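You operate a simulated robot arm through the tools that you are given. There is no shell and no other tool. Be economical: measure what you need, move in short steps, check, and stop when the job is done.

You run a simulated robot arm. Do the job below in one go: nothing can be reset, and whatever is moved stays where it is left.

## Task
Shake the black bundle level in the square wooden box, then slip the wide green band over it.
Fine: the bundle stays in the box; the box goes back on the green rubber mat. Set down upright: what you pick out.

It is judged by the outcome, as a careful person would: the job done as asked, and still so three seconds after it is handed in. It fails if anything else is knocked over, pushed out of place, dropped, spilled or broken.

## Robot
A 6-joint arm with a fingered hand, hanging from a carriage that runs on a gantry, over the field with the corners [-1203, 238], [-1198, -2362], [82, -2359], [77, 241] (x, y) and turns from -295 to 393 degrees about z. Base frame: it is fixed where the carriage stands at the start and does not move with it; the origin is on the floor, on the carriage's upright axis, x ahead of it, y to its left, z up; the surface under the hand at the start is at about z = 780. Readings come in mm, degrees, newtons and seconds.
With the tool pointing down near the work surface it reaches from about 100 to 600 mm from the robot's upright axis, wherever it stands. Its first joint turns from -166.0 to 166.0 degrees. Places, roughly: green rubber mat top [500, 0, 800]; inside of the square wooden box [500, 0, 800]. Payload 4 kg.
Tool frame: the origin (TCP) lies between the finger pads and is the grasp point; the fingertips stand 30 mm ahead of it; z points along the fingers, y is the line along which they close. Largest opening 104 mm; the body of the gripper starts 35 mm behind the TCP. The gripper is a hand of 5 fingers: y runs from the thumb to the fingers, the wrist lies at [-15, -113, -190] in the tool frame, and closing takes about 1.5 s.
Orientation is that of the tool frame in the base frame, as a unit quaternion [w, x, y, z]. With the fingers straight down and the wrist toward the robot, the tool's x, y and z point along [0, 1, 0], [1, 0, 0] and [0, 0, -1] of the base frame.

## Interface
- The arm moves only by the tool jog_arm. Its argument "plan" is a list of rows, each a list of 3 entries, a list of its own where there are three numbers: the shift along the base's x, y, z in cm, then the turn, a rotation vector about the base's x, y, z in degrees, then the gripper command, from -1 (fully open) to 1 (shut), values between in proportion. In form: [[[tx, ty, tz], [rx, ry, rz], claw], ...]. A call has 1 to 8 rows; each row shifts and turns the commanded pose from where the row before left it. Rows are played at 5 a second. More than 50 mm and 8.6 degrees between two rows, or a gripper value outside its range, and nothing of the call is played. A pose out of reach is approached as far as the arm can. The call stops where the force on the tool passes 40 N (or 10 N more than at its start, if that is more) or the arm is blocked; 0.2 s more then pass. The fingers move at their own pace (about 45 mm/s each) and stop on an object; they squeeze with about 31 N. The grip force told is the motor's: it shows also when the fingers shut on nothing. Time passes only in rows, and 0.2 s behind the last, so rows that do not move let the fingers close. It gives the time, the measured TCP pose, the force on the tool (base axes), the opening and the grip force at its end, in the units of the frame above (readings bear some noise), with the torque about the TCP (base axes, N m) and any sound that the robot's microphone picked up.
- Cameras (640 x 400 px; columns grow to the right, rows downward): "scene" is now at [253.9, 40.1, 1753.5]; the picture's right is [0.47, -0.88, 0.00], its down [-0.82, -0.44, -0.36] and it looks along [0.32, 0.17, -0.93] (base axes); focal length 275 px, centre (320, 200). "wrist" rides on the gripper at [60, -83, -120] in the tool frame; the picture's right is [-0.79, 0.29, -0.54], its down [-0.56, -0.71, 0.44] and it looks along [-0.26, 0.65, 0.72] (tool axes); focal length 234 px, centre (320, 200). There is no depth. A picture from a camera that has moved, and an enlarged one, comes with that camera's place and axes in the base frame and with its lens. The place of the scene camera against the robot may be out by one fixed shift of up to 25 mm in any direction.
- capture(camera): a new picture of that camera. The clock stands still meanwhile.
- move_column(by): slides the trunk up (or, below 0, down) by that many mm; the arm and the scene camera ride with it, the base frame stays. It gives what a move gives, with no picture.
- steer(legs): drives the robot by 1 to 6 legs, each [ahead, left, turn to the left] in mm, mm and degrees, along the robot's own axes; the way and the turn of a leg run together, so that a leg with both is an arc; at most 1500 mm and 180 degrees a leg. The arm and the cameras ride along, it lands a little off, and it stops where it bumps. It keeps to its track: a leg is cut to what the track allows. It gives what a move gives.
- hand_shape(shape): the hand has 5 fingers and takes this shape, open, in about a second: jaw (thumb against the fingers, like two jaws); tri (thumb and two fingers); tip (a fingertip pinch); poke (one finger out to press); point (the index stretched); flat (the hand flat); cup (the hand cupped); fist (a fist). The gripper value then closes the fingers along that shape, each until it touches; the sizes above hold for jaw. It gives what a move gives, with no picture.
- head_to(pan, tilt): turns the head with the scene camera to pan (to the left, within 155 degrees either way) and tilt (down, from -29 to 69), counted from straight ahead of the robot. It gives what a move gives.
- inspect(camera, box): a new picture of the part [left, top, right, bottom] of that camera's present view, enlarged. The clock stands still meanwhile.
- hand_in(): hands the job in; it is judged then, once.

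Go step by step. Nothing tells you exact positions but the pictures and the camera data: compare them with the known pose of the tool, close in by small moves and look again before you grip or let go. The budget is 120 turns and 90 pictures, counting those below and the enlarged ones. Unless the task says otherwise, let go and move clear before handing in, and close with one line.

The tools are called after "Request:" by a JSON object that holds its "fn" and its "kwargs". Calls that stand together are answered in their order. jog_arm: Moves the arm, as the interface text tells. Its arguments: {"type":"object","properties":{"plan":{"type":"array"}},"required":["plan"]} The other tools are called the same way: move_column (by) slides the trunk up or down; hand_shape (shape) gives the hand a shape; steer (legs) drives the base; head_to (pan, tilt) turns the head that bears the scene camera; capture (camera) takes a picture; inspect (camera, box) takes an enlarged picture of a part of a camera's view; hand_in () hands the job in.

At the start:

```text
t: 0.0
position: [426.2, 44.3, 1158.5]
orientation: [0.001, 0.707, 0.707, 0.0]
wrist_force: [-0.2, 0.1, 1.4]
torque: [-0.01, 0.0, 0.02]
width: 103.5
grasp_force: 0.1
shape: jaw
trunk travel left (down, up): [-475.0, 123.0]
robot x, y, heading: [1.4, -0.1, 0.1]
head pan, tilt: [28.3, 68.8]
```

scene: 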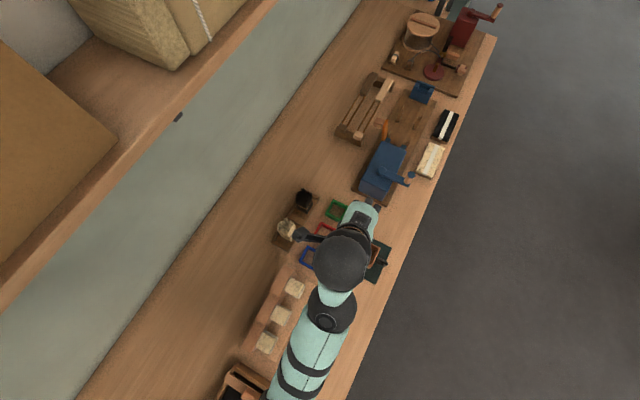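
wrist: 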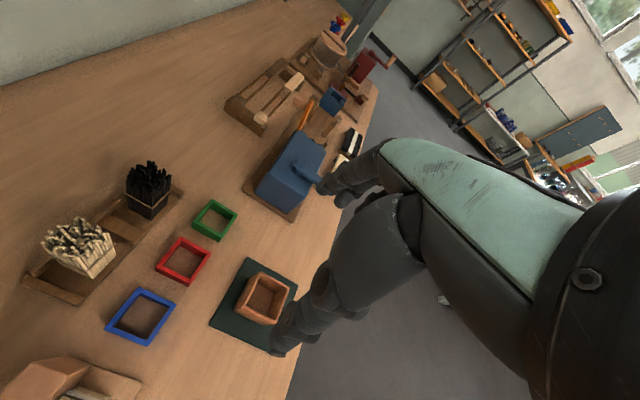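

I see a rack with a black and a white bundle, three square bands (green, red, blue), and the wooden box on the green mat. I'll look closer first.

Request:
{"fn": "inspect", "kwargs": {"camera": "wrist", "box": [20, 140, 340, 360]}}

Request:
{"fn": "inspect", "kwargs": {"camera": "scene", "box": [240, 160, 420, 290]}}

```text
1.82 times, centred on (180, 250) of wrist
camera zoom: at [342.9, 104.2, 1278.0], right [0.29, -0.79, 0.54], down [-0.71, -0.56, -0.44], along [0.65, -0.26, -0.72], focal length 426 px, centre (574, 109)
```

zoom: 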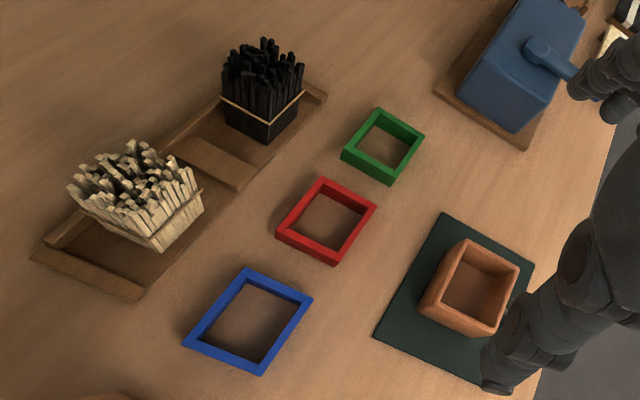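

```text
3.08 times, centred on (330, 225) of scene
camera zoom: at [253.9, 40.1, 1753.5], right [0.47, -0.88, 0.0], down [-0.82, -0.44, -0.36], along [0.32, 0.17, -0.93], focal length 846 px, centre (289, 123)
```

zoom: 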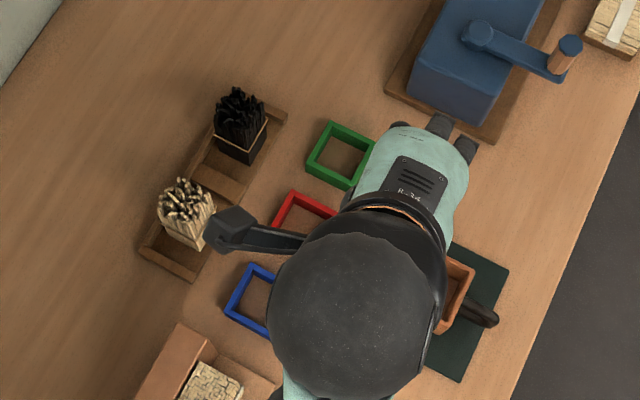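

The bundle seems to be about 45 mm square near (532, 241), the green band near (567, 126) and the box near (472, -36). I'll move closer for better measurements.

Request:
{"fn": "jog_arm", "kwargs": {"plan": [[[-1, 3, -4], [0, 0, 0], -1], [[-1, 3, -4], [0, 0, 0], -1], [[-1, 3, -4], [0, 0, 0], -1], [[-1, 3, -4], [0, 0, 0], -1]]}}

Request:
{"fn": "capture", "kwargs": {"camera": "wrist"}}

Request:
{"fn": "capture", "kwargs": {"camera": "scene"}}

```text
refused: row 1 steps farther than a row can; nothing moved
```

```text
85 pictures are left
camera wrist: at [342.9, 104.2, 1278.0], right [0.29, -0.79, 0.54], down [-0.71, -0.56, -0.44], along [0.65, -0.26, -0.72], focal length 234 px, centre (320, 200)
```

wrist: 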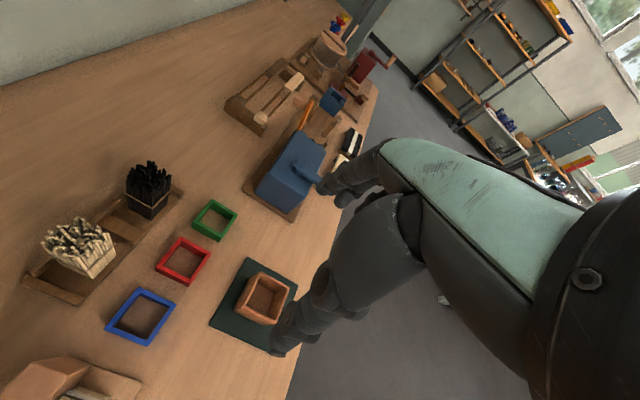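

```text
84 pictures are left
camera scene: at [253.9, 40.1, 1753.5], right [0.47, -0.88, 0.0], down [-0.82, -0.44, -0.36], along [0.32, 0.17, -0.93], focal length 275 px, centre (320, 200)
```

scene: 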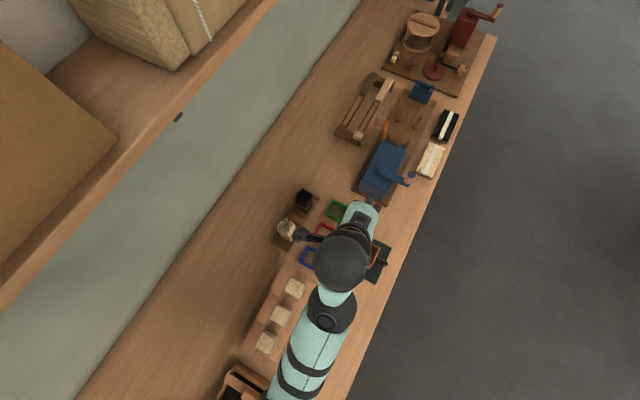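

That step was slightly too long, so I'll repeat it shorter. I'll make sure the arm has moved before taking pictures.

Request:
{"fn": "jog_arm", "kwargs": {"plan": [[[-0.5, 3, -3.8], [0, 0, 0], -1], [[-0.5, 3, -3.8], [0, 0, 0], -1], [[-0.5, 3, -3.8], [0, 0, 0], -1], [[-0.5, 3, -3.8], [0, 0, 0], -1]]}}

```text
t: 1.0
position: [390.9, 159.8, 1086.2]
orientation: [-0.002, 0.707, 0.707, -0.001]
wrist_force: [-0.4, 0.2, 0.3]
torque: [0.02, -0.01, 0.02]
width: 103.9
grasp_force: 0.1
shape: jaw
out of reach, approached as far as the arm can: row 2, 3, 4
trunk travel left (down, up): [-475.0, 123.0]
robot x, y, heading: [-0.7, -1.0, -0.2]
head pan, tilt: [28.3, 68.8]
```

The arm ran out of downward reach at this trunk height, so I'll lower the trunk.

Request:
{"fn": "move_column", "kwargs": {"by": -130}}

Request:
{"fn": "capture", "kwargs": {"camera": "wrist"}}

Request:
{"fn": "capture", "kwargs": {"camera": "scene"}}

```text
t: 2.6
position: [390.0, 158.9, 956.5]
orientation: [-0.002, 0.707, 0.707, -0.001]
wrist_force: [0.7, 0.1, -0.1]
torque: [0.02, 0.0, 0.01]
width: 103.8
grasp_force: 0.0
shape: jaw
trunk travel left (down, up): [-345.0, 253.0]
robot x, y, heading: [1.9, 0.6, -0.2]
head pan, tilt: [28.3, 68.8]
```

```text
83 pictures are left
camera wrist: at [306.9, 218.8, 1076.5], right [0.29, -0.79, 0.54], down [-0.71, -0.56, -0.43], along [0.64, -0.26, -0.72], focal length 234 px, centre (320, 200)
```

wrist: 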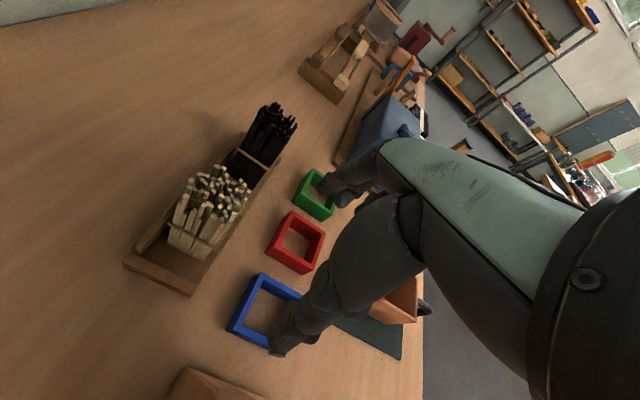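

```text
82 pictures are left
camera scene: at [253.9, 40.1, 1623.6], right [0.47, -0.88, 0.0], down [-0.82, -0.44, -0.36], along [0.32, 0.17, -0.93], focal length 275 px, centre (320, 200)
```

scene: 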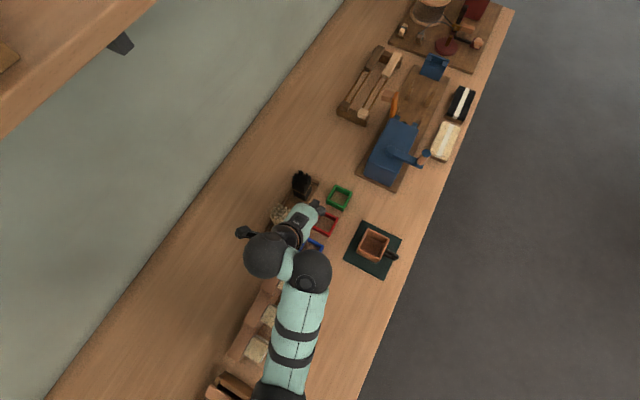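

The box seems to have a dark handle on its outer side. I'll enlarge both views.

Request:
{"fn": "inspect", "kwargs": {"camera": "scene", "box": [320, 205, 420, 285]}}

Request:
{"fn": "inspect", "kwargs": {"camera": "wrist", "box": [120, 90, 360, 240]}}

Request:
{"fn": "inspect", "kwargs": {"camera": "scene", "box": [260, 160, 370, 230]}}

```text
5.00 times, centred on (370, 245) of scene
camera zoom: at [253.9, 40.1, 1623.6], right [0.47, -0.88, 0.0], down [-0.82, -0.44, -0.36], along [0.32, 0.17, -0.93], focal length 1375 px, centre (70, -25)
```

zoom: 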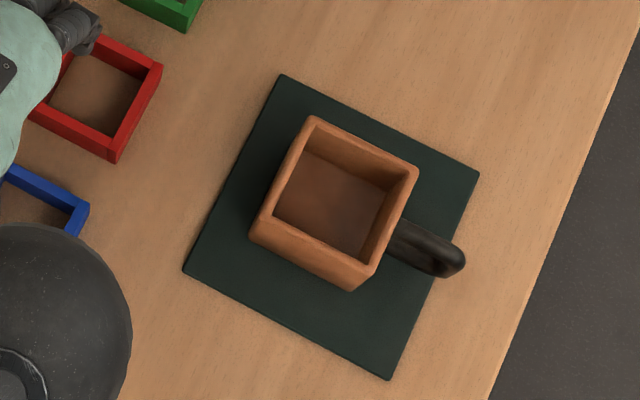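

```text
2.67 times, centred on (240, 165) of wrist
camera zoom: at [306.9, 218.8, 1076.5], right [0.29, -0.79, 0.54], down [-0.71, -0.56, -0.43], along [0.64, -0.26, -0.72], focal length 624 px, centre (533, 293)
```

zoom: 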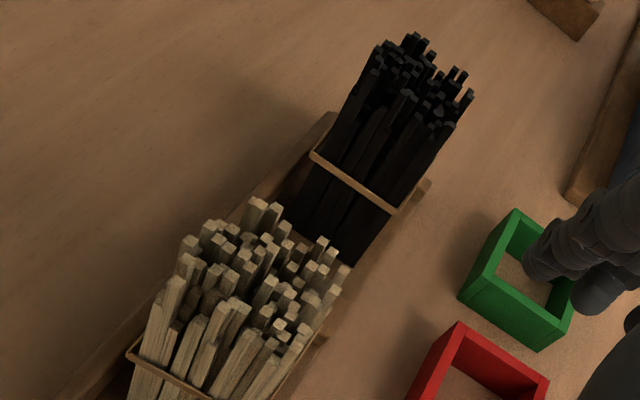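

```text
5.71 times, centred on (315, 195) of scene
camera zoom: at [253.9, 40.1, 1623.6], right [0.47, -0.88, 0.0], down [-0.82, -0.44, -0.36], along [0.32, 0.17, -0.93], focal length 1572 px, centre (349, 229)
```

zoom: 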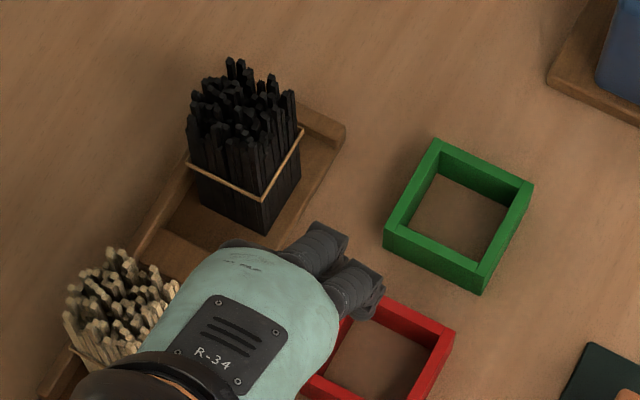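

Key finding: the box has a side handle on its -y side, which I can use for the shaking. I'll turn the hand 90° so it closes along y, clear of the white bundle, while moving above the black bundle.

Request:
{"fn": "jog_arm", "kwargs": {"plan": [[[0, 0, 1], [0, 0, 8.2], -1], [[1, 0.8, 0], [0, 0, 8.2], -1], [[1, 0.8, 0], [0, 0, 8.2], -1], [[1, 0.8, 0], [0, 0, 8.2], -1], [[1, 0.8, 0], [0, 0, 8.2], -1], [[1, 0.8, 0], [0, 0, 8.2], -1]]}}

```text
t: 4.1
position: [460.7, 197.6, 994.7]
orientation: [0.019, 0.398, 0.917, -0.037]
wrist_force: [16.3, 5.0, -17.0]
torque: [-0.5, 0.28, -0.37]
width: 103.7
grasp_force: 0.0
shape: jaw
out of reach, approached as far as the arm can: row 3, 4, 6
trunk travel left (down, up): [-345.0, 253.0]
robot x, y, heading: [-0.4, 1.7, 0.1]
head pan, tilt: [28.3, 68.8]
stopped in row 6: the force on the tool passed its limit at 248 N (the readings are from after the stop); the commanded pose is now the measured one
```

The arm stopped on a force limit, so I need to see what it touched.

Request:
{"fn": "capture", "kwargs": {"camera": "scene"}}

Request:
{"fn": "capture", "kwargs": {"camera": "wrist"}}

```text
78 pictures are left
camera scene: at [253.8, 40.2, 1623.5], right [0.47, -0.88, 0.0], down [-0.82, -0.44, -0.36], along [0.32, 0.17, -0.93], focal length 275 px, centre (320, 200)
```

scene: 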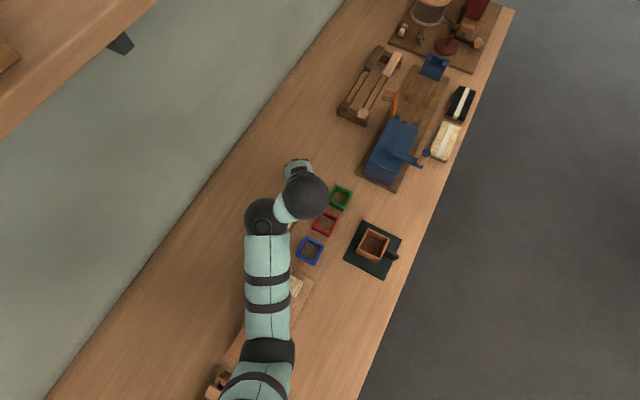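

```text
77 pictures are left
camera wrist: at [357.0, 195.5, 1114.4], right [0.75, -0.33, 0.58], down [-0.13, -0.92, -0.36], along [0.65, 0.19, -0.73], focal length 234 px, centre (320, 200)
```

wrist: 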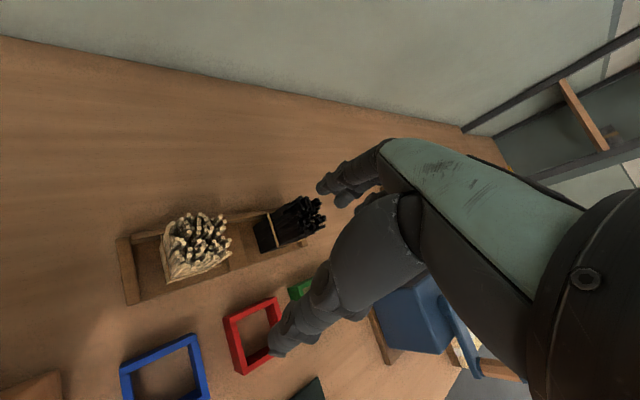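

Nothing on the table was touched, and the jerk came from the arm near its reach limit. I'll drive the carriage closer so the arm is more relaxed.

Request:
{"fn": "steer", "kwargs": {"legs": [[75, 40, 0]]}}

```text
t: 5.5
position: [534.2, 237.4, 995.3]
orientation: [0.019, 0.4, 0.916, -0.038]
wrist_force: [3.3, 3.4, -3.5]
torque: [-0.34, 0.3, -0.26]
width: 103.8
grasp_force: 0.1
shape: jaw
trunk travel left (down, up): [-345.0, 253.0]
robot x, y, heading: [73.3, 40.8, 0.2]
head pan, tilt: [28.3, 68.8]
stopped in leg 1: the force on the tool passed its limit at 40 N (the readings are from after the stop); the commanded pose is now the measured one
```

The carriage arrived, with a small residual force. I'll try one gentle row of turning.

Request:
{"fn": "jog_arm", "kwargs": {"plan": [[[0, 0, 0], [0.5, 0.3, 5], -1]]}}

Request:
{"fn": "capture", "kwargs": {"camera": "scene"}}

```text
t: 5.8
position: [537.0, 237.1, 995.5]
orientation: [0.017, 0.405, 0.914, -0.034]
wrist_force: [14.0, 7.0, -14.0]
torque: [-0.66, 0.38, -0.63]
width: 103.9
grasp_force: 0.1
shape: jaw
trunk travel left (down, up): [-345.0, 253.0]
robot x, y, heading: [78.5, 38.9, 0.2]
head pan, tilt: [28.3, 68.8]
stopped in row 1: the force on the tool passed its limit at 142 N (the readings are from after the stop); the commanded pose is now the measured one
```

```text
76 pictures are left
camera scene: at [327.8, 80.0, 1623.5], right [0.47, -0.88, 0.0], down [-0.82, -0.44, -0.36], along [0.32, 0.17, -0.93], focal length 275 px, centre (320, 200)
```

scene: 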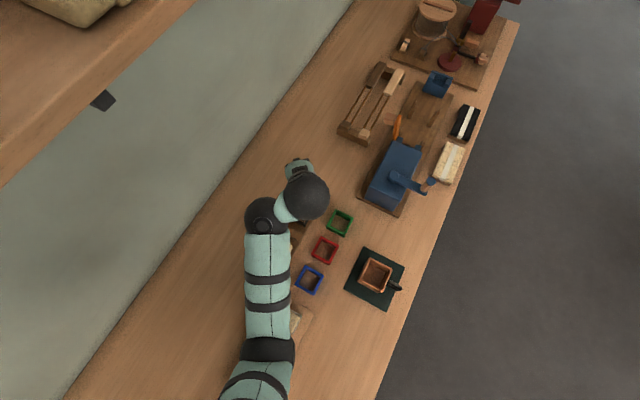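

The hand is folding against the forearm on this arm branch. I'll turn back to the natural yaw and use a narrower opening between the bundles instead.

Request:
{"fn": "jog_arm", "kwargs": {"plan": [[[-0.5, 0, 0], [0.7, -0.23, -7.03], -1], [[-0.5, 0, 0], [0.7, -0.23, -7.03], -1], [[-0.5, 0, 0], [0.7, -0.23, -7.03], -1], [[-0.5, 0, 0], [0.7, -0.23, -7.03], -1], [[-0.5, 0, 0], [0.7, -0.23, -7.03], -1], [[-0.5, 0, 0], [0.7, -0.23, -7.03], -1]]}}

Request:
{"fn": "capture", "kwargs": {"camera": "scene"}}

Request:
{"fn": "capture", "kwargs": {"camera": "wrist"}}

```text
t: 7.2
position: [505.1, 238.0, 994.3]
orientation: [-0.001, 0.707, 0.707, 0.001]
wrist_force: [0.1, 0.5, -0.4]
torque: [-0.01, 0.02, 0.0]
width: 103.9
grasp_force: 0.2
shape: jaw
trunk travel left (down, up): [-345.0, 253.0]
robot x, y, heading: [69.6, 41.2, -0.1]
head pan, tilt: [28.3, 68.8]
```

```text
75 pictures are left
camera scene: at [327.8, 80.0, 1623.5], right [0.47, -0.88, 0.0], down [-0.82, -0.44, -0.36], along [0.32, 0.17, -0.93], focal length 275 px, centre (320, 200)
```

scene: 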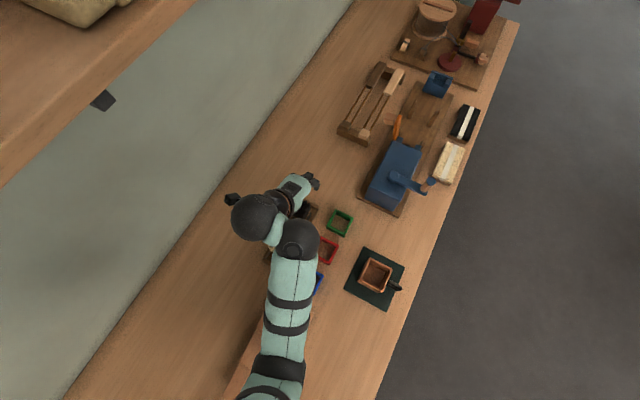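

```text
74 pictures are left
camera wrist: at [421.4, 297.7, 1114.4], right [0.29, -0.79, 0.54], down [-0.71, -0.56, -0.44], along [0.65, -0.26, -0.72], focal length 234 px, centre (320, 200)
```

wrist: 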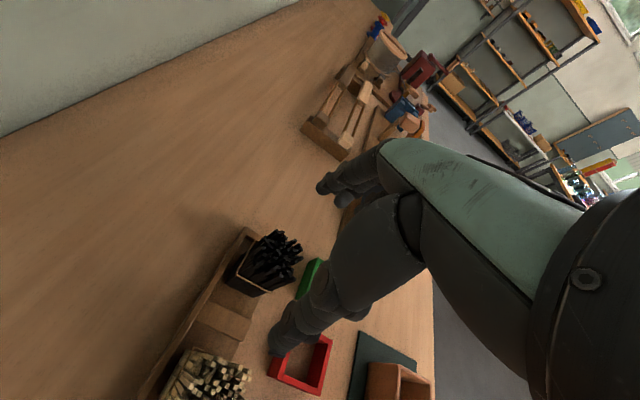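

Now everything is calm at natural yaw. I'll zoom in to measure the bundle and its gap to the white one.

Request:
{"fn": "inspect", "kwargs": {"camera": "wrist", "box": [140, 210, 340, 400]}}

```text
2.11 times, centred on (240, 305) of wrist
camera zoom: at [421.4, 297.7, 1114.4], right [0.29, -0.79, 0.54], down [-0.71, -0.56, -0.44], along [0.65, -0.26, -0.72], focal length 493 px, centre (488, -21)
```

zoom: 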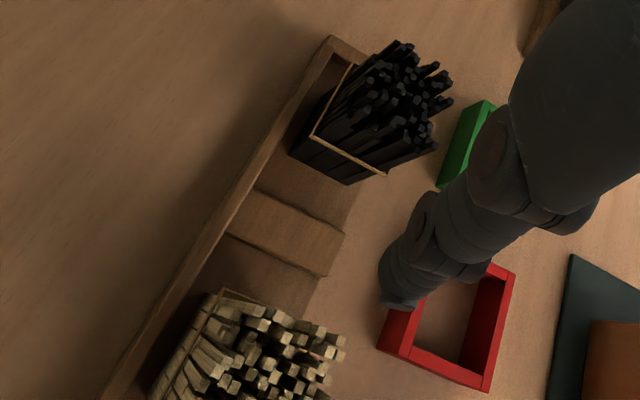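

The gap to the white bundle is about 75 mm, so the full opening fits. The bundle's centre is near (530, 234), with the elastic at z≈836. I'll align over it and lower partway.

Request:
{"fn": "jog_arm", "kwargs": {"plan": [[[1.25, -0.2, 0], [0, 0, 0], -1], [[1.25, -0.2, 0], [0, 0, 0], -1]]}}

Request:
{"fn": "move_column", "kwargs": {"by": -70}}

Request:
{"fn": "capture", "kwargs": {"camera": "wrist"}}

```text
t: 7.8
position: [529.2, 232.8, 995.5]
orientation: [-0.001, 0.707, 0.707, 0.0]
wrist_force: [0.6, 0.1, 0.3]
torque: [-0.01, -0.03, -0.01]
width: 103.8
grasp_force: 0.0
shape: jaw
trunk travel left (down, up): [-345.0, 253.0]
robot x, y, heading: [75.5, 39.0, -0.1]
head pan, tilt: [28.3, 68.8]
```

```text
t: 8.9
position: [530.5, 234.0, 925.8]
orientation: [-0.001, 0.707, 0.707, -0.001]
wrist_force: [0.4, 0.0, 0.7]
torque: [-0.01, -0.03, 0.03]
width: 103.7
grasp_force: 0.1
shape: jaw
trunk travel left (down, up): [-275.0, 323.0]
robot x, y, heading: [75.0, 42.2, -0.1]
head pan, tilt: [28.3, 68.8]
```

```text
72 pictures are left
camera wrist: at [446.7, 293.9, 1044.5], right [0.29, -0.79, 0.54], down [-0.71, -0.56, -0.44], along [0.65, -0.26, -0.72], focal length 234 px, centre (320, 200)
```

wrist: 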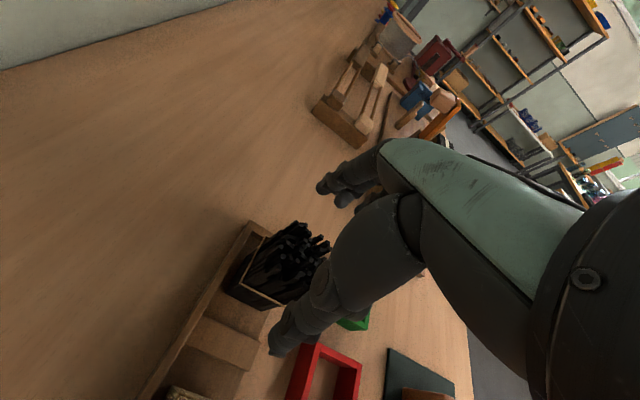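

The bundle sits between thumb and fingers as predicted. I'll lower to the grip height and check again.

Request:
{"fn": "move_column", "kwargs": {"by": -52}}

Request:
{"fn": "inspect", "kwargs": {"camera": "wrist", "box": [200, 150, 440, 380]}}

```text
t: 9.8
position: [533.5, 233.4, 904.3]
orientation: [0.005, 0.707, 0.707, 0.012]
wrist_force: [-0.2, 0.4, 0.7]
torque: [0.0, 0.0, -0.04]
width: 103.9
grasp_force: 0.0
shape: jaw
trunk travel left (down, up): [-223.0, 375.0]
robot x, y, heading: [74.9, 38.9, -0.0]
head pan, tilt: [28.3, 68.8]
```

```text
1.74 times, centred on (320, 265) of wrist
camera zoom: at [446.1, 292.9, 1022.3], right [0.28, -0.79, 0.54], down [-0.69, -0.55, -0.46], along [0.66, -0.25, -0.7], focal length 407 px, centre (320, 87)
```

zoom: 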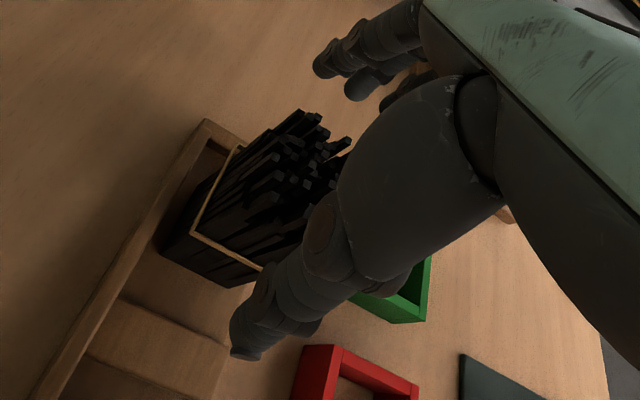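

The hand came down less than the trunk did, so I'll wait a moment and re-read.

Request:
{"fn": "jog_arm", "kwargs": {"plan": [[[0, 0, 0], [0, 0, 0], -1], [[0, 0, 0], [0, 0, 0], -1]]}}

Request:
{"fn": "capture", "kwargs": {"camera": "scene"}}

```text
t: 10.6
position: [533.4, 232.1, 911.2]
orientation: [0.011, 0.707, 0.707, 0.021]
wrist_force: [-0.3, 0.0, -0.2]
torque: [0.01, -0.04, 0.0]
width: 103.9
grasp_force: 0.1
shape: jaw
trunk travel left (down, up): [-223.0, 375.0]
robot x, y, heading: [69.4, 39.3, -0.3]
head pan, tilt: [28.3, 68.8]
stopped in row 2: the arm was blocked; the commanded pose is now the measured one
```

```text
70 pictures are left
camera scene: at [318.5, 75.5, 1514.2], right [0.47, -0.88, 0.0], down [-0.82, -0.44, -0.35], along [0.31, 0.17, -0.94], focal length 275 px, centre (320, 200)
```

scene: 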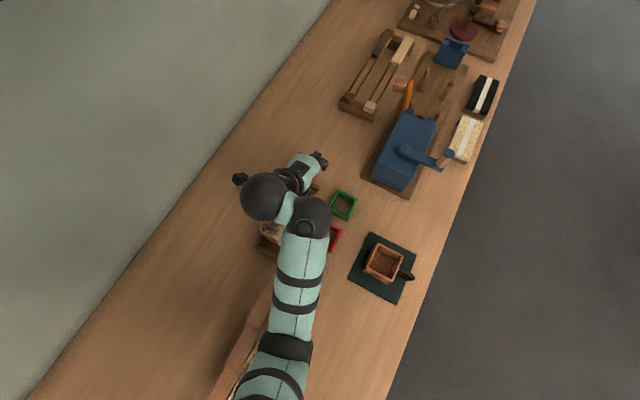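

Part of the robot seems to be resting on something. I'll raise the trunk at once and look toward the robot's arm base.

Request:
{"fn": "move_column", "kwargs": {"by": 60}}

Request:
{"fn": "capture", "kwargs": {"camera": "scene"}}

```text
t: 11.6
position: [540.1, 237.6, 946.3]
orientation: [0.005, 0.707, 0.707, 0.013]
wrist_force: [-0.3, -0.2, 0.9]
torque: [0.02, 0.0, 0.0]
width: 103.7
grasp_force: 0.0
shape: jaw
trunk travel left (down, up): [-283.0, 315.0]
robot x, y, heading: [76.5, 39.2, 0.1]
head pan, tilt: [28.3, 68.8]
```

```text
69 pictures are left
camera scene: at [328.2, 80.1, 1560.5], right [0.47, -0.88, 0.0], down [-0.82, -0.44, -0.36], along [0.32, 0.17, -0.93], focal length 275 px, centre (320, 200)
```

scene: 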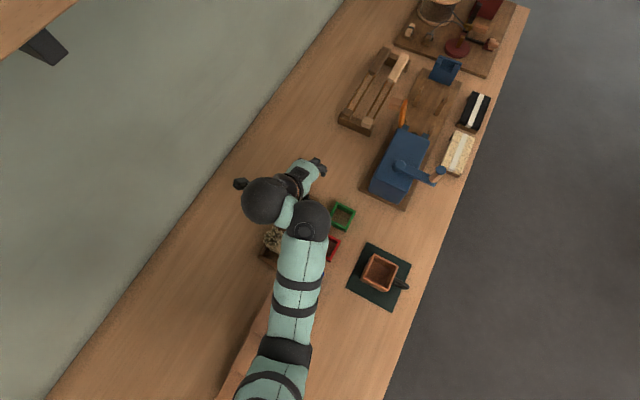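

Request:
{"fn": "head_to", "kwargs": {"pan": 60, "tilt": 69}}

Request:
{"fn": "capture", "kwargs": {"camera": "scene"}}

Request:
{"fn": "head_to", "kwargs": {"pan": 130, "tilt": 60}}

Request:
{"fn": "capture", "kwargs": {"camera": "scene"}}

```text
t: 12.6
position: [540.8, 236.6, 947.7]
orientation: [0.006, 0.707, 0.707, 0.013]
wrist_force: [0.0, 0.9, -0.6]
torque: [0.01, 0.02, -0.02]
width: 103.9
grasp_force: 0.1
shape: jaw
trunk travel left (down, up): [-283.0, 315.0]
robot x, y, heading: [74.5, 38.3, -0.1]
head pan, tilt: [60.0, 68.8]
```

```text
68 pictures are left
camera scene: at [306.5, 101.7, 1561.5], right [0.87, -0.5, 0.0], down [-0.47, -0.81, -0.36], along [0.18, 0.31, -0.93], focal length 275 px, centre (320, 200)
```

scene: 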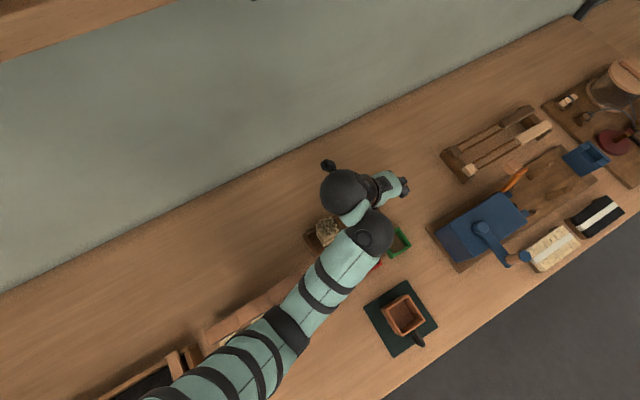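

```text
t: 14.0
position: [540.8, 238.4, 947.6]
orientation: [0.006, 0.707, 0.707, 0.014]
wrist_force: [-0.1, 0.3, -0.2]
torque: [0.01, 0.01, -0.05]
width: 104.0
grasp_force: 0.0
shape: jaw
trunk travel left (down, up): [-283.0, 315.0]
robot x, y, heading: [74.2, 42.3, 0.0]
head pan, tilt: [130.0, 60.0]
```

```text
67 pictures are left
camera scene: at [235.7, 104.4, 1570.9], right [0.77, 0.64, 0.0], down [0.56, -0.66, -0.5], along [-0.32, 0.38, -0.87], focal length 275 px, centre (320, 200)
```

scene: 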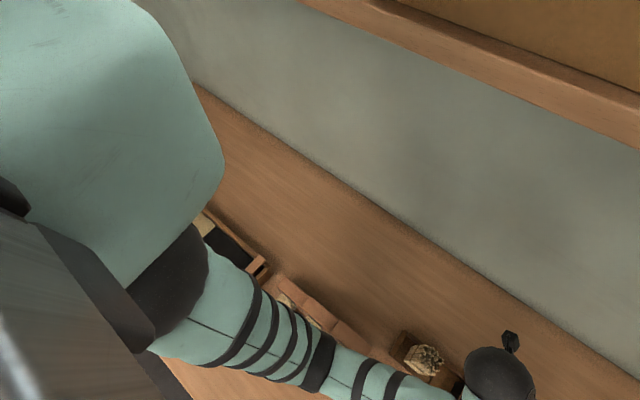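

I'll look under the trunk from the other side to find what it touched.

Request:
{"fn": "head_to", "kwargs": {"pan": -60, "tilt": 69}}

Request:
{"fn": "capture", "kwargs": {"camera": "scene"}}

Request:
{"fn": "head_to", "kwargs": {"pan": 100, "tilt": 69}}

Request:
{"fn": "capture", "kwargs": {"camera": "scene"}}

```text
t: 16.8
position: [540.6, 237.1, 947.3]
orientation: [0.006, 0.708, 0.706, 0.013]
wrist_force: [0.1, 0.3, -1.0]
torque: [0.02, -0.02, 0.02]
width: 103.8
grasp_force: 0.0
shape: jaw
trunk travel left (down, up): [-283.0, 315.0]
robot x, y, heading: [75.1, 41.4, 0.1]
head pan, tilt: [-60.0, 68.8]
```

```text
66 pictures are left
camera scene: at [306.4, 4.9, 1561.5], right [-0.87, -0.5, 0.0], down [-0.47, 0.81, -0.36], along [0.18, -0.31, -0.93], focal length 275 px, centre (320, 200)
```

scene: 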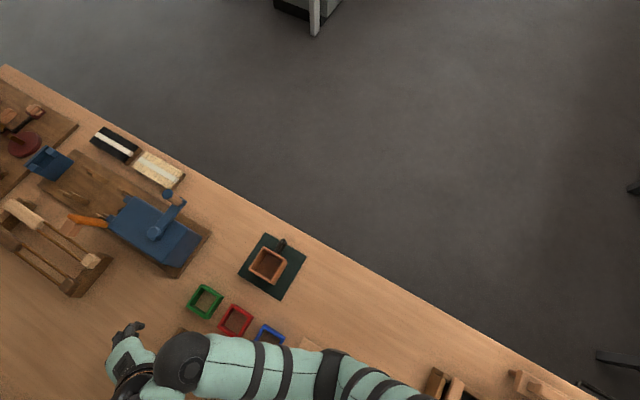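

```text
t: 19.3
position: [539.6, 235.8, 948.1]
orientation: [0.007, 0.707, 0.707, 0.013]
wrist_force: [-0.5, 0.6, -0.2]
torque: [0.01, -0.01, 0.0]
width: 103.7
grasp_force: 0.1
shape: jaw
trunk travel left (down, up): [-283.0, 315.0]
robot x, y, heading: [75.0, 40.1, 0.2]
head pan, tilt: [100.0, 68.8]
```

```text
65 pictures are left
camera scene: at [268.8, 108.4, 1561.5], right [0.98, 0.17, 0.0], down [0.16, -0.92, -0.36], along [-0.06, 0.36, -0.93], focal length 275 px, centre (320, 200)
```

scene: 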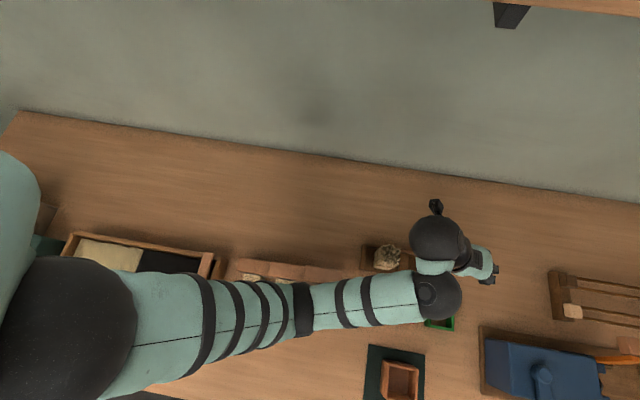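

Nothing low is visibly under the arm, and the tables look undisturbed. I'll leave the trunk here and jog the arm itself down, straightening the small tilt.

Request:
{"fn": "jog_arm", "kwargs": {"plan": [[[-0.5, -0.2, -1], [-0.3, 0.75, 0], -1], [[-0.5, -0.1, -1], [-0.3, 0.75, 0], -1], [[0, 0, -1], [0, 0, 0], -1], [[0, 0, -1], [0, 0, 0], -1]]}}

```text
t: 20.3
position: [526.2, 232.1, 919.0]
orientation: [-0.001, 0.707, 0.707, 0.0]
wrist_force: [0.8, -0.3, 0.1]
torque: [0.0, -0.01, -0.02]
width: 103.8
grasp_force: 0.1
shape: jaw
out of reach, approached as far as the arm can: row 4
trunk travel left (down, up): [-283.0, 315.0]
robot x, y, heading: [69.7, 40.2, -0.0]
head pan, tilt: [100.0, 68.8]
```

I'm out of downward reach again. Moving the carriage left shortens the horizontal reach, so I'll lift and shift in small portions.

Request:
{"fn": "jog_arm", "kwargs": {"plan": [[[0, 0, 3], [0, 0, 0], -1], [[0, -3, 2], [0, 0, 0], -1], [[0, -4, 0], [0, 0, 0], -1], [[0, -4, 0], [0, 0, 0], -1]]}}

Request:
{"fn": "steer", "kwargs": {"legs": [[0, 110, 0]]}}

```text
t: 21.3
position: [526.2, 122.5, 966.1]
orientation: [0.001, 0.707, 0.707, 0.002]
wrist_force: [0.4, 0.2, -0.4]
torque: [-0.01, 0.03, 0.02]
width: 103.8
grasp_force: 0.0
shape: jaw
trunk travel left (down, up): [-283.0, 315.0]
robot x, y, heading: [74.3, 36.6, 0.4]
head pan, tilt: [100.0, 68.8]
```

```text
t: 22.5
position: [526.6, 232.3, 967.2]
orientation: [0.001, 0.707, 0.707, 0.001]
wrist_force: [0.4, 0.3, 0.1]
torque: [0.0, 0.05, -0.02]
width: 104.0
grasp_force: 0.1
shape: jaw
trunk travel left (down, up): [-283.0, 315.0]
robot x, y, heading: [74.6, 149.2, -0.3]
head pan, tilt: [100.0, 68.8]
```

Good. Now I'll jog down carefully from z≈967 toward 905.

Request:
{"fn": "jog_arm", "kwargs": {"plan": [[[0.2, 0.1, -1.5], [0, 0, 0], -1], [[0.2, 0.1, -1.5], [0, 0, 0], -1], [[0, 0, -1.5], [0, 0, 0], -1], [[0, 0, -1.5], [0, 0, 0], -1]]}}

Request:
{"fn": "capture", "kwargs": {"camera": "wrist"}}

```text
t: 23.5
position: [532.3, 234.3, 907.6]
orientation: [0.0, 0.708, 0.707, 0.001]
wrist_force: [0.1, -0.3, 0.3]
torque: [-0.02, 0.01, 0.0]
width: 103.7
grasp_force: 0.1
shape: jaw
trunk travel left (down, up): [-283.0, 315.0]
robot x, y, heading: [73.3, 147.7, 0.1]
head pan, tilt: [100.0, 68.8]
```

```text
64 pictures are left
camera wrist: at [447.5, 294.4, 1027.0], right [0.29, -0.79, 0.54], down [-0.7, -0.56, -0.44], along [0.65, -0.26, -0.72], focal length 234 px, centre (320, 200)
```

wrist: 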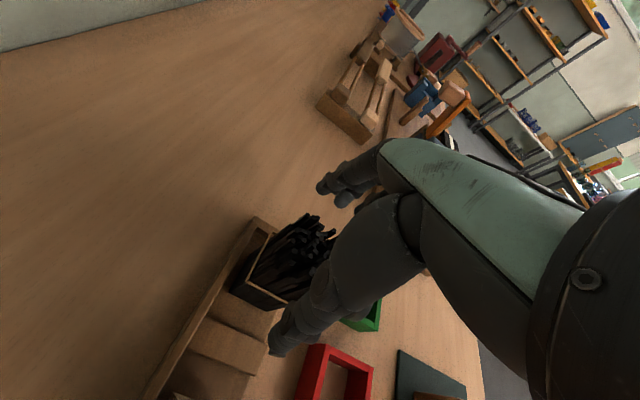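

No reach problem now, and the bundle still lies between thumb and fingers. I'll lower to the grip height.

Request:
{"fn": "jog_arm", "kwargs": {"plan": [[[0, 0, -1.2], [0, 0, 0], -1], [[0, 0, -1.2], [0, 0, 0], -1], [[0, 0, -1.1], [0, 0, 0], -1]]}}

Request:
{"fn": "inspect", "kwargs": {"camera": "wrist", "box": [200, 150, 440, 380]}}

```text
t: 24.3
position: [525.2, 231.6, 903.7]
orientation: [-0.001, 0.707, 0.707, 0.001]
wrist_force: [-0.1, 0.0, -0.1]
torque: [-0.03, -0.03, 0.0]
width: 104.0
grasp_force: 0.1
shape: jaw
out of reach, approached as far as the arm can: row 1, 2, 3
trunk travel left (down, up): [-283.0, 315.0]
robot x, y, heading: [72.7, 148.6, -0.0]
head pan, tilt: [100.0, 68.8]
```

```text
1.74 times, centred on (320, 265) of wrist
camera zoom: at [440.8, 291.3, 1022.9], right [0.29, -0.79, 0.54], down [-0.71, -0.56, -0.44], along [0.65, -0.26, -0.72], focal length 407 px, centre (320, 87)
```

zoom: 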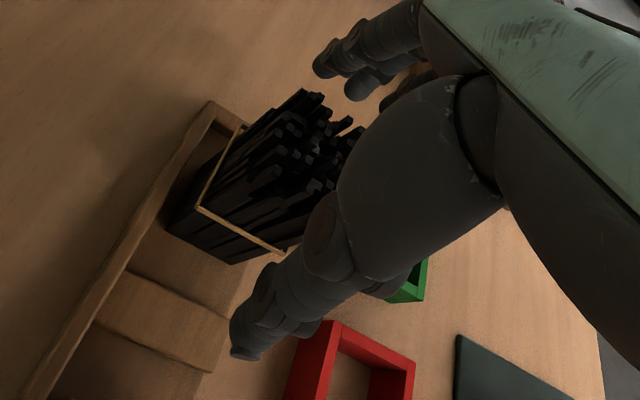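

I still need a bit more height. I'll lower the trunk in small steps and watch for blocking.

Request:
{"fn": "move_column", "kwargs": {"by": -15}}

Request:
{"fn": "head_to", "kwargs": {"pan": 60, "tilt": 69}}

Request:
{"fn": "capture", "kwargs": {"camera": "scene"}}

```text
t: 24.9
position: [522.4, 232.1, 888.6]
orientation: [-0.002, 0.707, 0.707, 0.0]
wrist_force: [0.3, 0.3, 0.3]
torque: [0.04, -0.01, 0.0]
width: 103.9
grasp_force: 0.0
shape: jaw
trunk travel left (down, up): [-268.0, 330.0]
robot x, y, heading: [71.7, 149.8, -0.0]
head pan, tilt: [100.0, 68.8]
```

```text
t: 26.0
position: [522.0, 231.5, 887.7]
orientation: [-0.001, 0.707, 0.707, 0.001]
wrist_force: [-0.4, 0.2, 0.3]
torque: [-0.04, -0.04, -0.01]
width: 103.7
grasp_force: 0.1
shape: jaw
trunk travel left (down, up): [-268.0, 330.0]
robot x, y, heading: [69.6, 146.9, -0.1]
head pan, tilt: [60.0, 68.8]
```

```text
62 pictures are left
camera scene: at [305.5, 210.8, 1546.3], right [0.87, -0.5, 0.0], down [-0.47, -0.81, -0.36], along [0.18, 0.31, -0.93], focal length 275 px, centre (320, 200)
```

scene: 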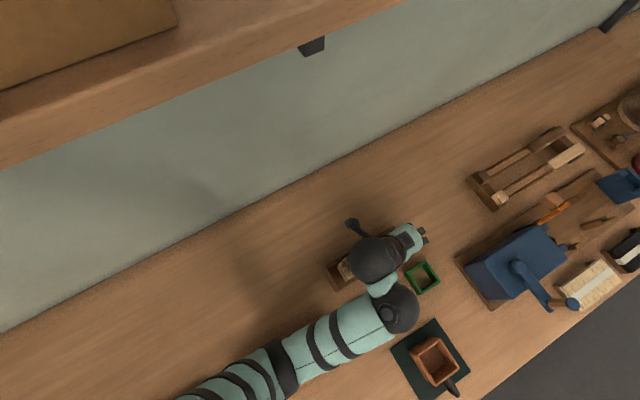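

No blocking so far. Another small step.

Request:
{"fn": "move_column", "kwargs": {"by": -14}}

Request:
{"fn": "capture", "kwargs": {"camera": "wrist"}}

```text
t: 26.6
position: [511.0, 232.9, 869.4]
orientation: [-0.005, 0.707, 0.707, -0.003]
wrist_force: [0.5, 0.6, 0.3]
torque: [0.02, -0.01, 0.0]
width: 103.8
grasp_force: 0.1
shape: jaw
trunk travel left (down, up): [-254.0, 344.0]
robot x, y, heading: [76.1, 149.0, 0.0]
head pan, tilt: [60.0, 68.8]
```

```text
61 pictures are left
camera wrist: at [429.0, 292.0, 989.9], right [0.29, -0.79, 0.54], down [-0.71, -0.56, -0.43], along [0.64, -0.26, -0.73], focal length 234 px, centre (320, 200)
```

wrist: 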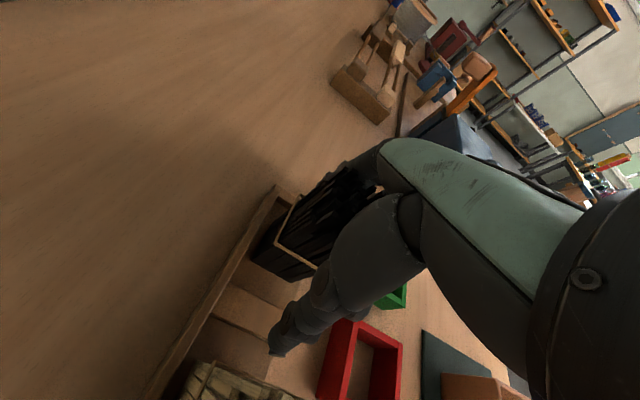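

The hand has drifted back to x≈511. I'll move it forward to centre on the bundle.

Request:
{"fn": "jog_arm", "kwargs": {"plan": [[[0.7, 0, 0], [0, 0, 0], -1], [[0.8, 0, 0], [0, 0, 0], -1]]}}

Request:
{"fn": "inspect", "kwargs": {"camera": "wrist", "box": [200, 130, 440, 360]}}

```text
t: 27.4
position: [509.8, 232.1, 861.6]
orientation: [-0.014, 0.705, 0.709, -0.013]
wrist_force: [0.7, 0.5, 0.0]
torque: [0.05, 0.02, 0.01]
width: 104.0
grasp_force: 0.0
shape: jaw
out of reach, approached as far as the arm can: row 2
trunk travel left (down, up): [-254.0, 344.0]
robot x, y, heading: [71.4, 148.4, 0.1]
head pan, tilt: [60.0, 68.8]
stopped in row 2: the arm was blocked; the commanded pose is now the measured one
```

```text
1.74 times, centred on (320, 245) of wrist
camera zoom: at [430.8, 292.5, 984.3], right [0.31, -0.79, 0.53], down [-0.72, -0.56, -0.41], along [0.62, -0.25, -0.74], focal length 407 px, centre (320, 122)
```

zoom: 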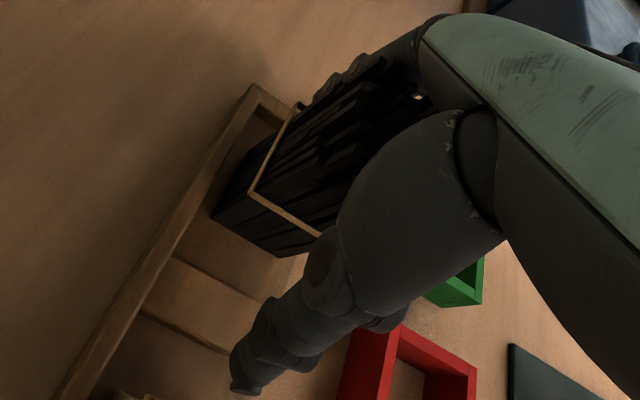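

The arm is blocked upstream of the hand. I'll look for the contact along the arm.

Request:
{"fn": "head_to", "kwargs": {"pan": 0, "tilt": 65}}

Request:
{"fn": "capture", "kwargs": {"camera": "scene"}}

Request:
{"fn": "inspect", "kwargs": {"camera": "scene", "box": [160, 150, 400, 400]}}

```text
t: 28.7
position: [510.5, 232.1, 862.1]
orientation: [-0.015, 0.706, 0.708, -0.012]
wrist_force: [-0.2, 0.3, 1.3]
torque: [0.0, 0.04, 0.04]
width: 103.9
grasp_force: 0.1
shape: jaw
trunk travel left (down, up): [-254.0, 344.0]
robot x, y, heading: [73.7, 148.6, -0.1]
head pan, tilt: [0.0, 65.0]
```

```text
59 pictures are left
camera scene: at [328.4, 162.8, 1532.8], right [0.0, -1.0, 0.0], down [-0.91, 0.0, -0.41], along [0.41, 0.0, -0.91], focal length 275 px, centre (320, 200)
```

scene: 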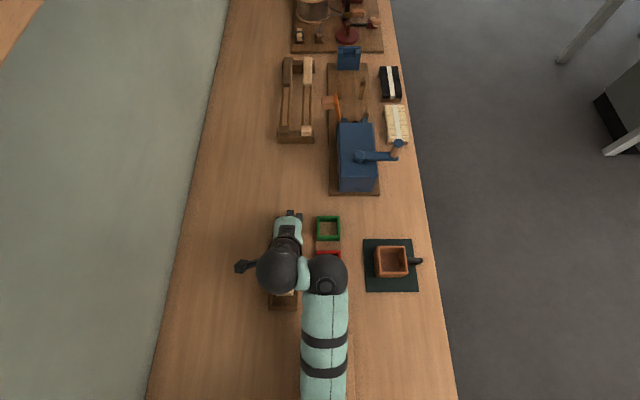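

```text
1.60 times, centred on (280, 275) of scene
camera zoom: at [328.4, 162.8, 1532.8], right [0.0, -1.0, 0.0], down [-0.91, 0.0, -0.41], along [0.41, 0.0, -0.91], focal length 440 px, centre (384, 80)
```

zoom: 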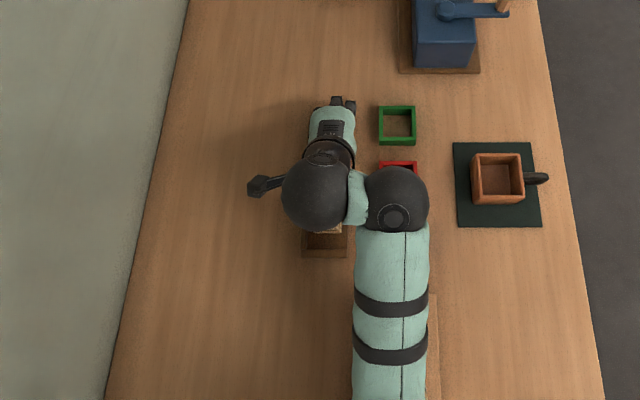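

The arm is simply at full stretch here, not touching anything I can see. I'll raise slightly, recentre and level the hand with a small jog.

Request:
{"fn": "jog_arm", "kwargs": {"plan": [[[0, 0, 0.6], [0.1, -1.0, 0], -1], [[0.5, 0, 0.4], [0.1, -1.0, 0], -1], [[0.5, 0, 0], [0, 0, 0], -1]]}}

```text
t: 29.7
position: [513.3, 232.4, 870.6]
orientation: [-0.009, 0.706, 0.708, -0.004]
wrist_force: [0.6, -0.4, 0.4]
torque: [0.02, 0.02, 0.02]
width: 104.0
grasp_force: 0.1
shape: jaw
out of reach, approached as far as the arm can: row 3
trunk travel left (down, up): [-254.0, 344.0]
robot x, y, heading: [70.1, 148.8, 0.1]
head pan, tilt: [0.0, 65.0]
stopped in row 3: the arm was blocked; the commanded pose is now the measured one
```

Position is good enough: the bundle is inside the jaws with the fingertips just at the elastic. I'll close.

Request:
{"fn": "jog_arm", "kwargs": {"plan": [[[0, 0, 0], [0, 0, 0], 0], [[0, 0, 0], [0, 0, 0], 0], [[0, 0, 0], [0, 0, 0], 0.3], [[0, 0, 0], [0, 0, 0], 1], [[0, 0, 0], [0, 0, 0], 1], [[0, 0, 0], [0, 0, 0], 1], [[0, 0, 0], [0, 0, 0], 1], [[0, 0, 0], [0, 0, 0], 1]]}}

Request:
{"fn": "capture", "kwargs": {"camera": "wrist"}}

```text
t: 31.7
position: [512.5, 232.6, 869.2]
orientation: [-0.009, 0.706, 0.708, -0.005]
wrist_force: [-0.2, -1.9, 4.0]
torque: [-0.02, -0.1, -0.02]
width: 41.0
grasp_force: 30.9
shape: jaw
trunk travel left (down, up): [-254.0, 344.0]
robot x, y, heading: [70.7, 148.9, -0.2]
head pan, tilt: [0.0, 65.0]
stopped in row 8: the arm was blocked; the commanded pose is now the measured one
```

```text
57 pictures are left
camera wrist: at [431.1, 292.0, 991.4], right [0.3, -0.79, 0.53], down [-0.71, -0.56, -0.43], along [0.63, -0.25, -0.73], focal length 234 px, centre (320, 200)
```

wrist: 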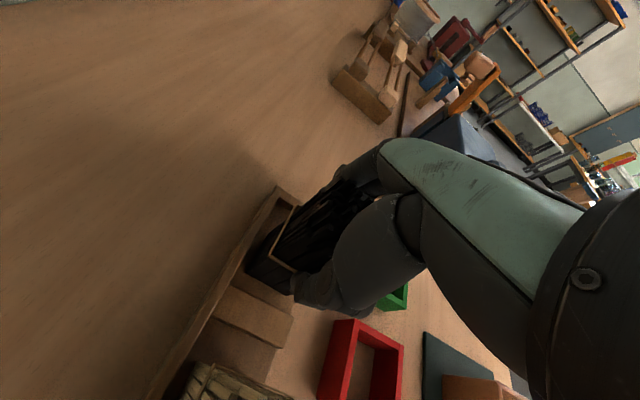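

Gripped at 41 mm width with 31 N. I'll lift it straight up.

Request:
{"fn": "jog_arm", "kwargs": {"plan": [[[0, 0, 2], [0, 0, 0], 1], [[0, 0, 3], [0, 0, 0], 1], [[0, 0, 3], [0, 0, 0], 1], [[0, 0, 3], [0, 0, 0], 1]]}}

Request:
{"fn": "capture", "kwargs": {"camera": "wrist"}}

Request:
{"fn": "capture", "kwargs": {"camera": "scene"}}

```text
t: 32.9
position: [511.7, 218.2, 984.8]
orientation: [-0.005, 0.708, 0.707, -0.004]
wrist_force: [0.3, -0.2, -1.2]
torque: [-0.03, 0.0, 0.01]
width: 40.8
grasp_force: 30.8
shape: jaw
trunk travel left (down, up): [-254.0, 344.0]
robot x, y, heading: [64.1, 151.2, -0.1]
head pan, tilt: [0.0, 65.0]
stopped in row 4: the arm was blocked; the commanded pose is now the measured one
```

```text
56 pictures are left
camera wrist: at [429.2, 278.4, 1105.4], right [0.29, -0.79, 0.54], down [-0.71, -0.56, -0.43], along [0.64, -0.26, -0.73], focal length 234 px, centre (320, 200)
```

wrist: 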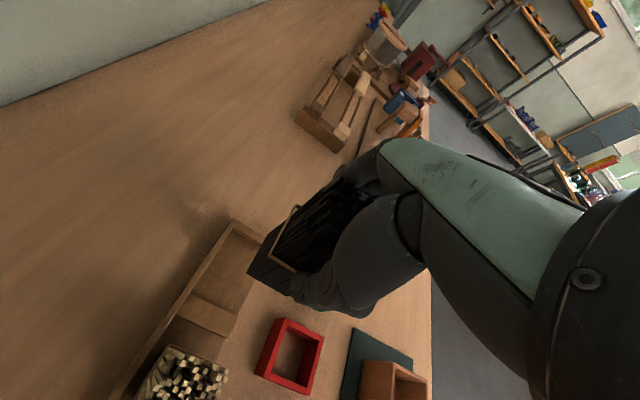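

```text
55 pictures are left
camera scene: at [323.4, 155.3, 1536.3], right [0.0, -1.0, 0.01], down [-0.91, 0.0, -0.41], along [0.41, -0.01, -0.91], focal length 275 px, centre (320, 200)
```

scene: 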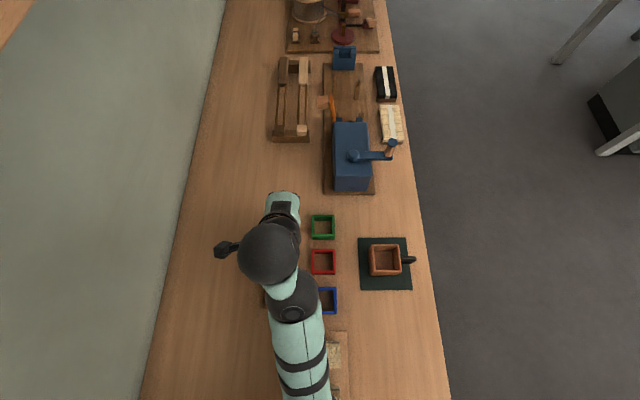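

The bundle is held securely and clear of the tray. The arm feels cramped near the wall, so I'll drive right toward the box.

Request:
{"fn": "steer", "kwargs": {"legs": [[0, -255, 0]]}}

Request:
{"fn": "capture", "kwargs": {"camera": "wrist"}}

Request:
{"fn": "capture", "kwargs": {"camera": "scene"}}

```text
t: 34.7
position: [530.6, -24.9, 987.2]
orientation: [-0.003, 0.707, 0.707, 0.001]
wrist_force: [0.2, 0.7, -0.4]
torque: [-0.03, -0.01, 0.04]
width: 40.9
grasp_force: 31.2
shape: jaw
trunk travel left (down, up): [-254.0, 344.0]
robot x, y, heading: [72.7, -106.3, 0.1]
head pan, tilt: [0.0, 65.0]
```

```text
54 pictures are left
camera wrist: at [446.7, 34.9, 1107.5], right [0.29, -0.79, 0.54], down [-0.71, -0.56, -0.44], along [0.65, -0.25, -0.72], focal length 234 px, centre (320, 200)
```

wrist: 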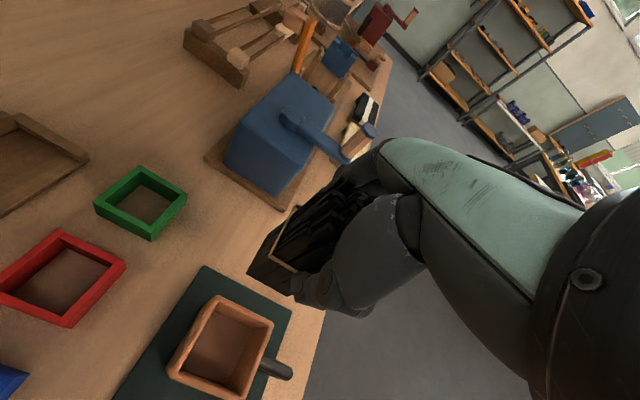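

```text
53 pictures are left
camera scene: at [335.1, -92.6, 1536.3], right [0.0, -1.0, 0.0], down [-0.91, 0.0, -0.42], along [0.42, 0.0, -0.91], focal length 275 px, centre (320, 200)
```

scene: 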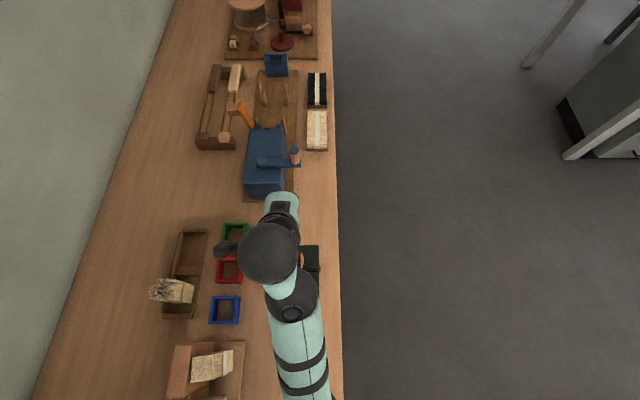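

I'll check the white bundle and the neighbouring rack, and zoom on the box.

Request:
{"fn": "inspect", "kwargs": {"camera": "scene", "box": [120, 210, 280, 400]}}

Request:
{"fn": "inspect", "kwargs": {"camera": "wrist", "box": [90, 150, 340, 400]}}

```text
2.11 times, centred on (200, 305) of scene
camera zoom: at [335.1, -92.6, 1536.3], right [0.0, -1.0, 0.0], down [-0.91, 0.0, -0.42], along [0.42, 0.0, -0.91], focal length 579 px, centre (573, -21)
```

zoom: 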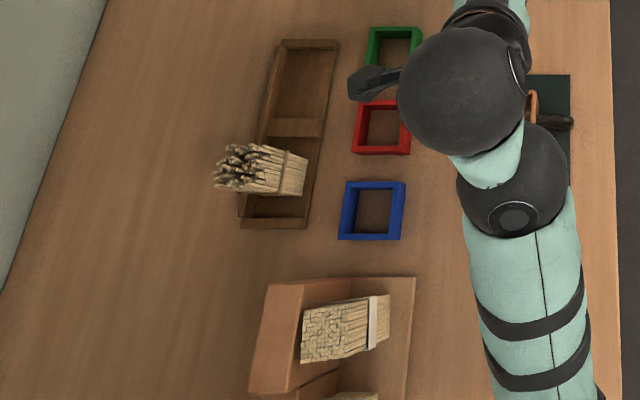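

```text
1.60 times, centred on (215, 275) of wrist
camera zoom: at [446.7, 34.9, 1107.5], right [0.29, -0.79, 0.54], down [-0.71, -0.56, -0.44], along [0.65, -0.25, -0.72], focal length 375 px, centre (488, 80)
```

zoom: 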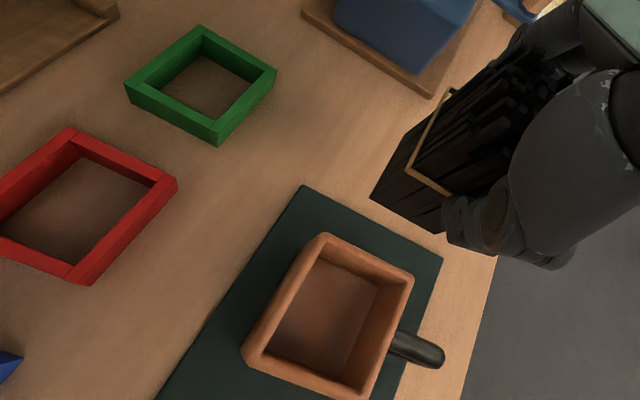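

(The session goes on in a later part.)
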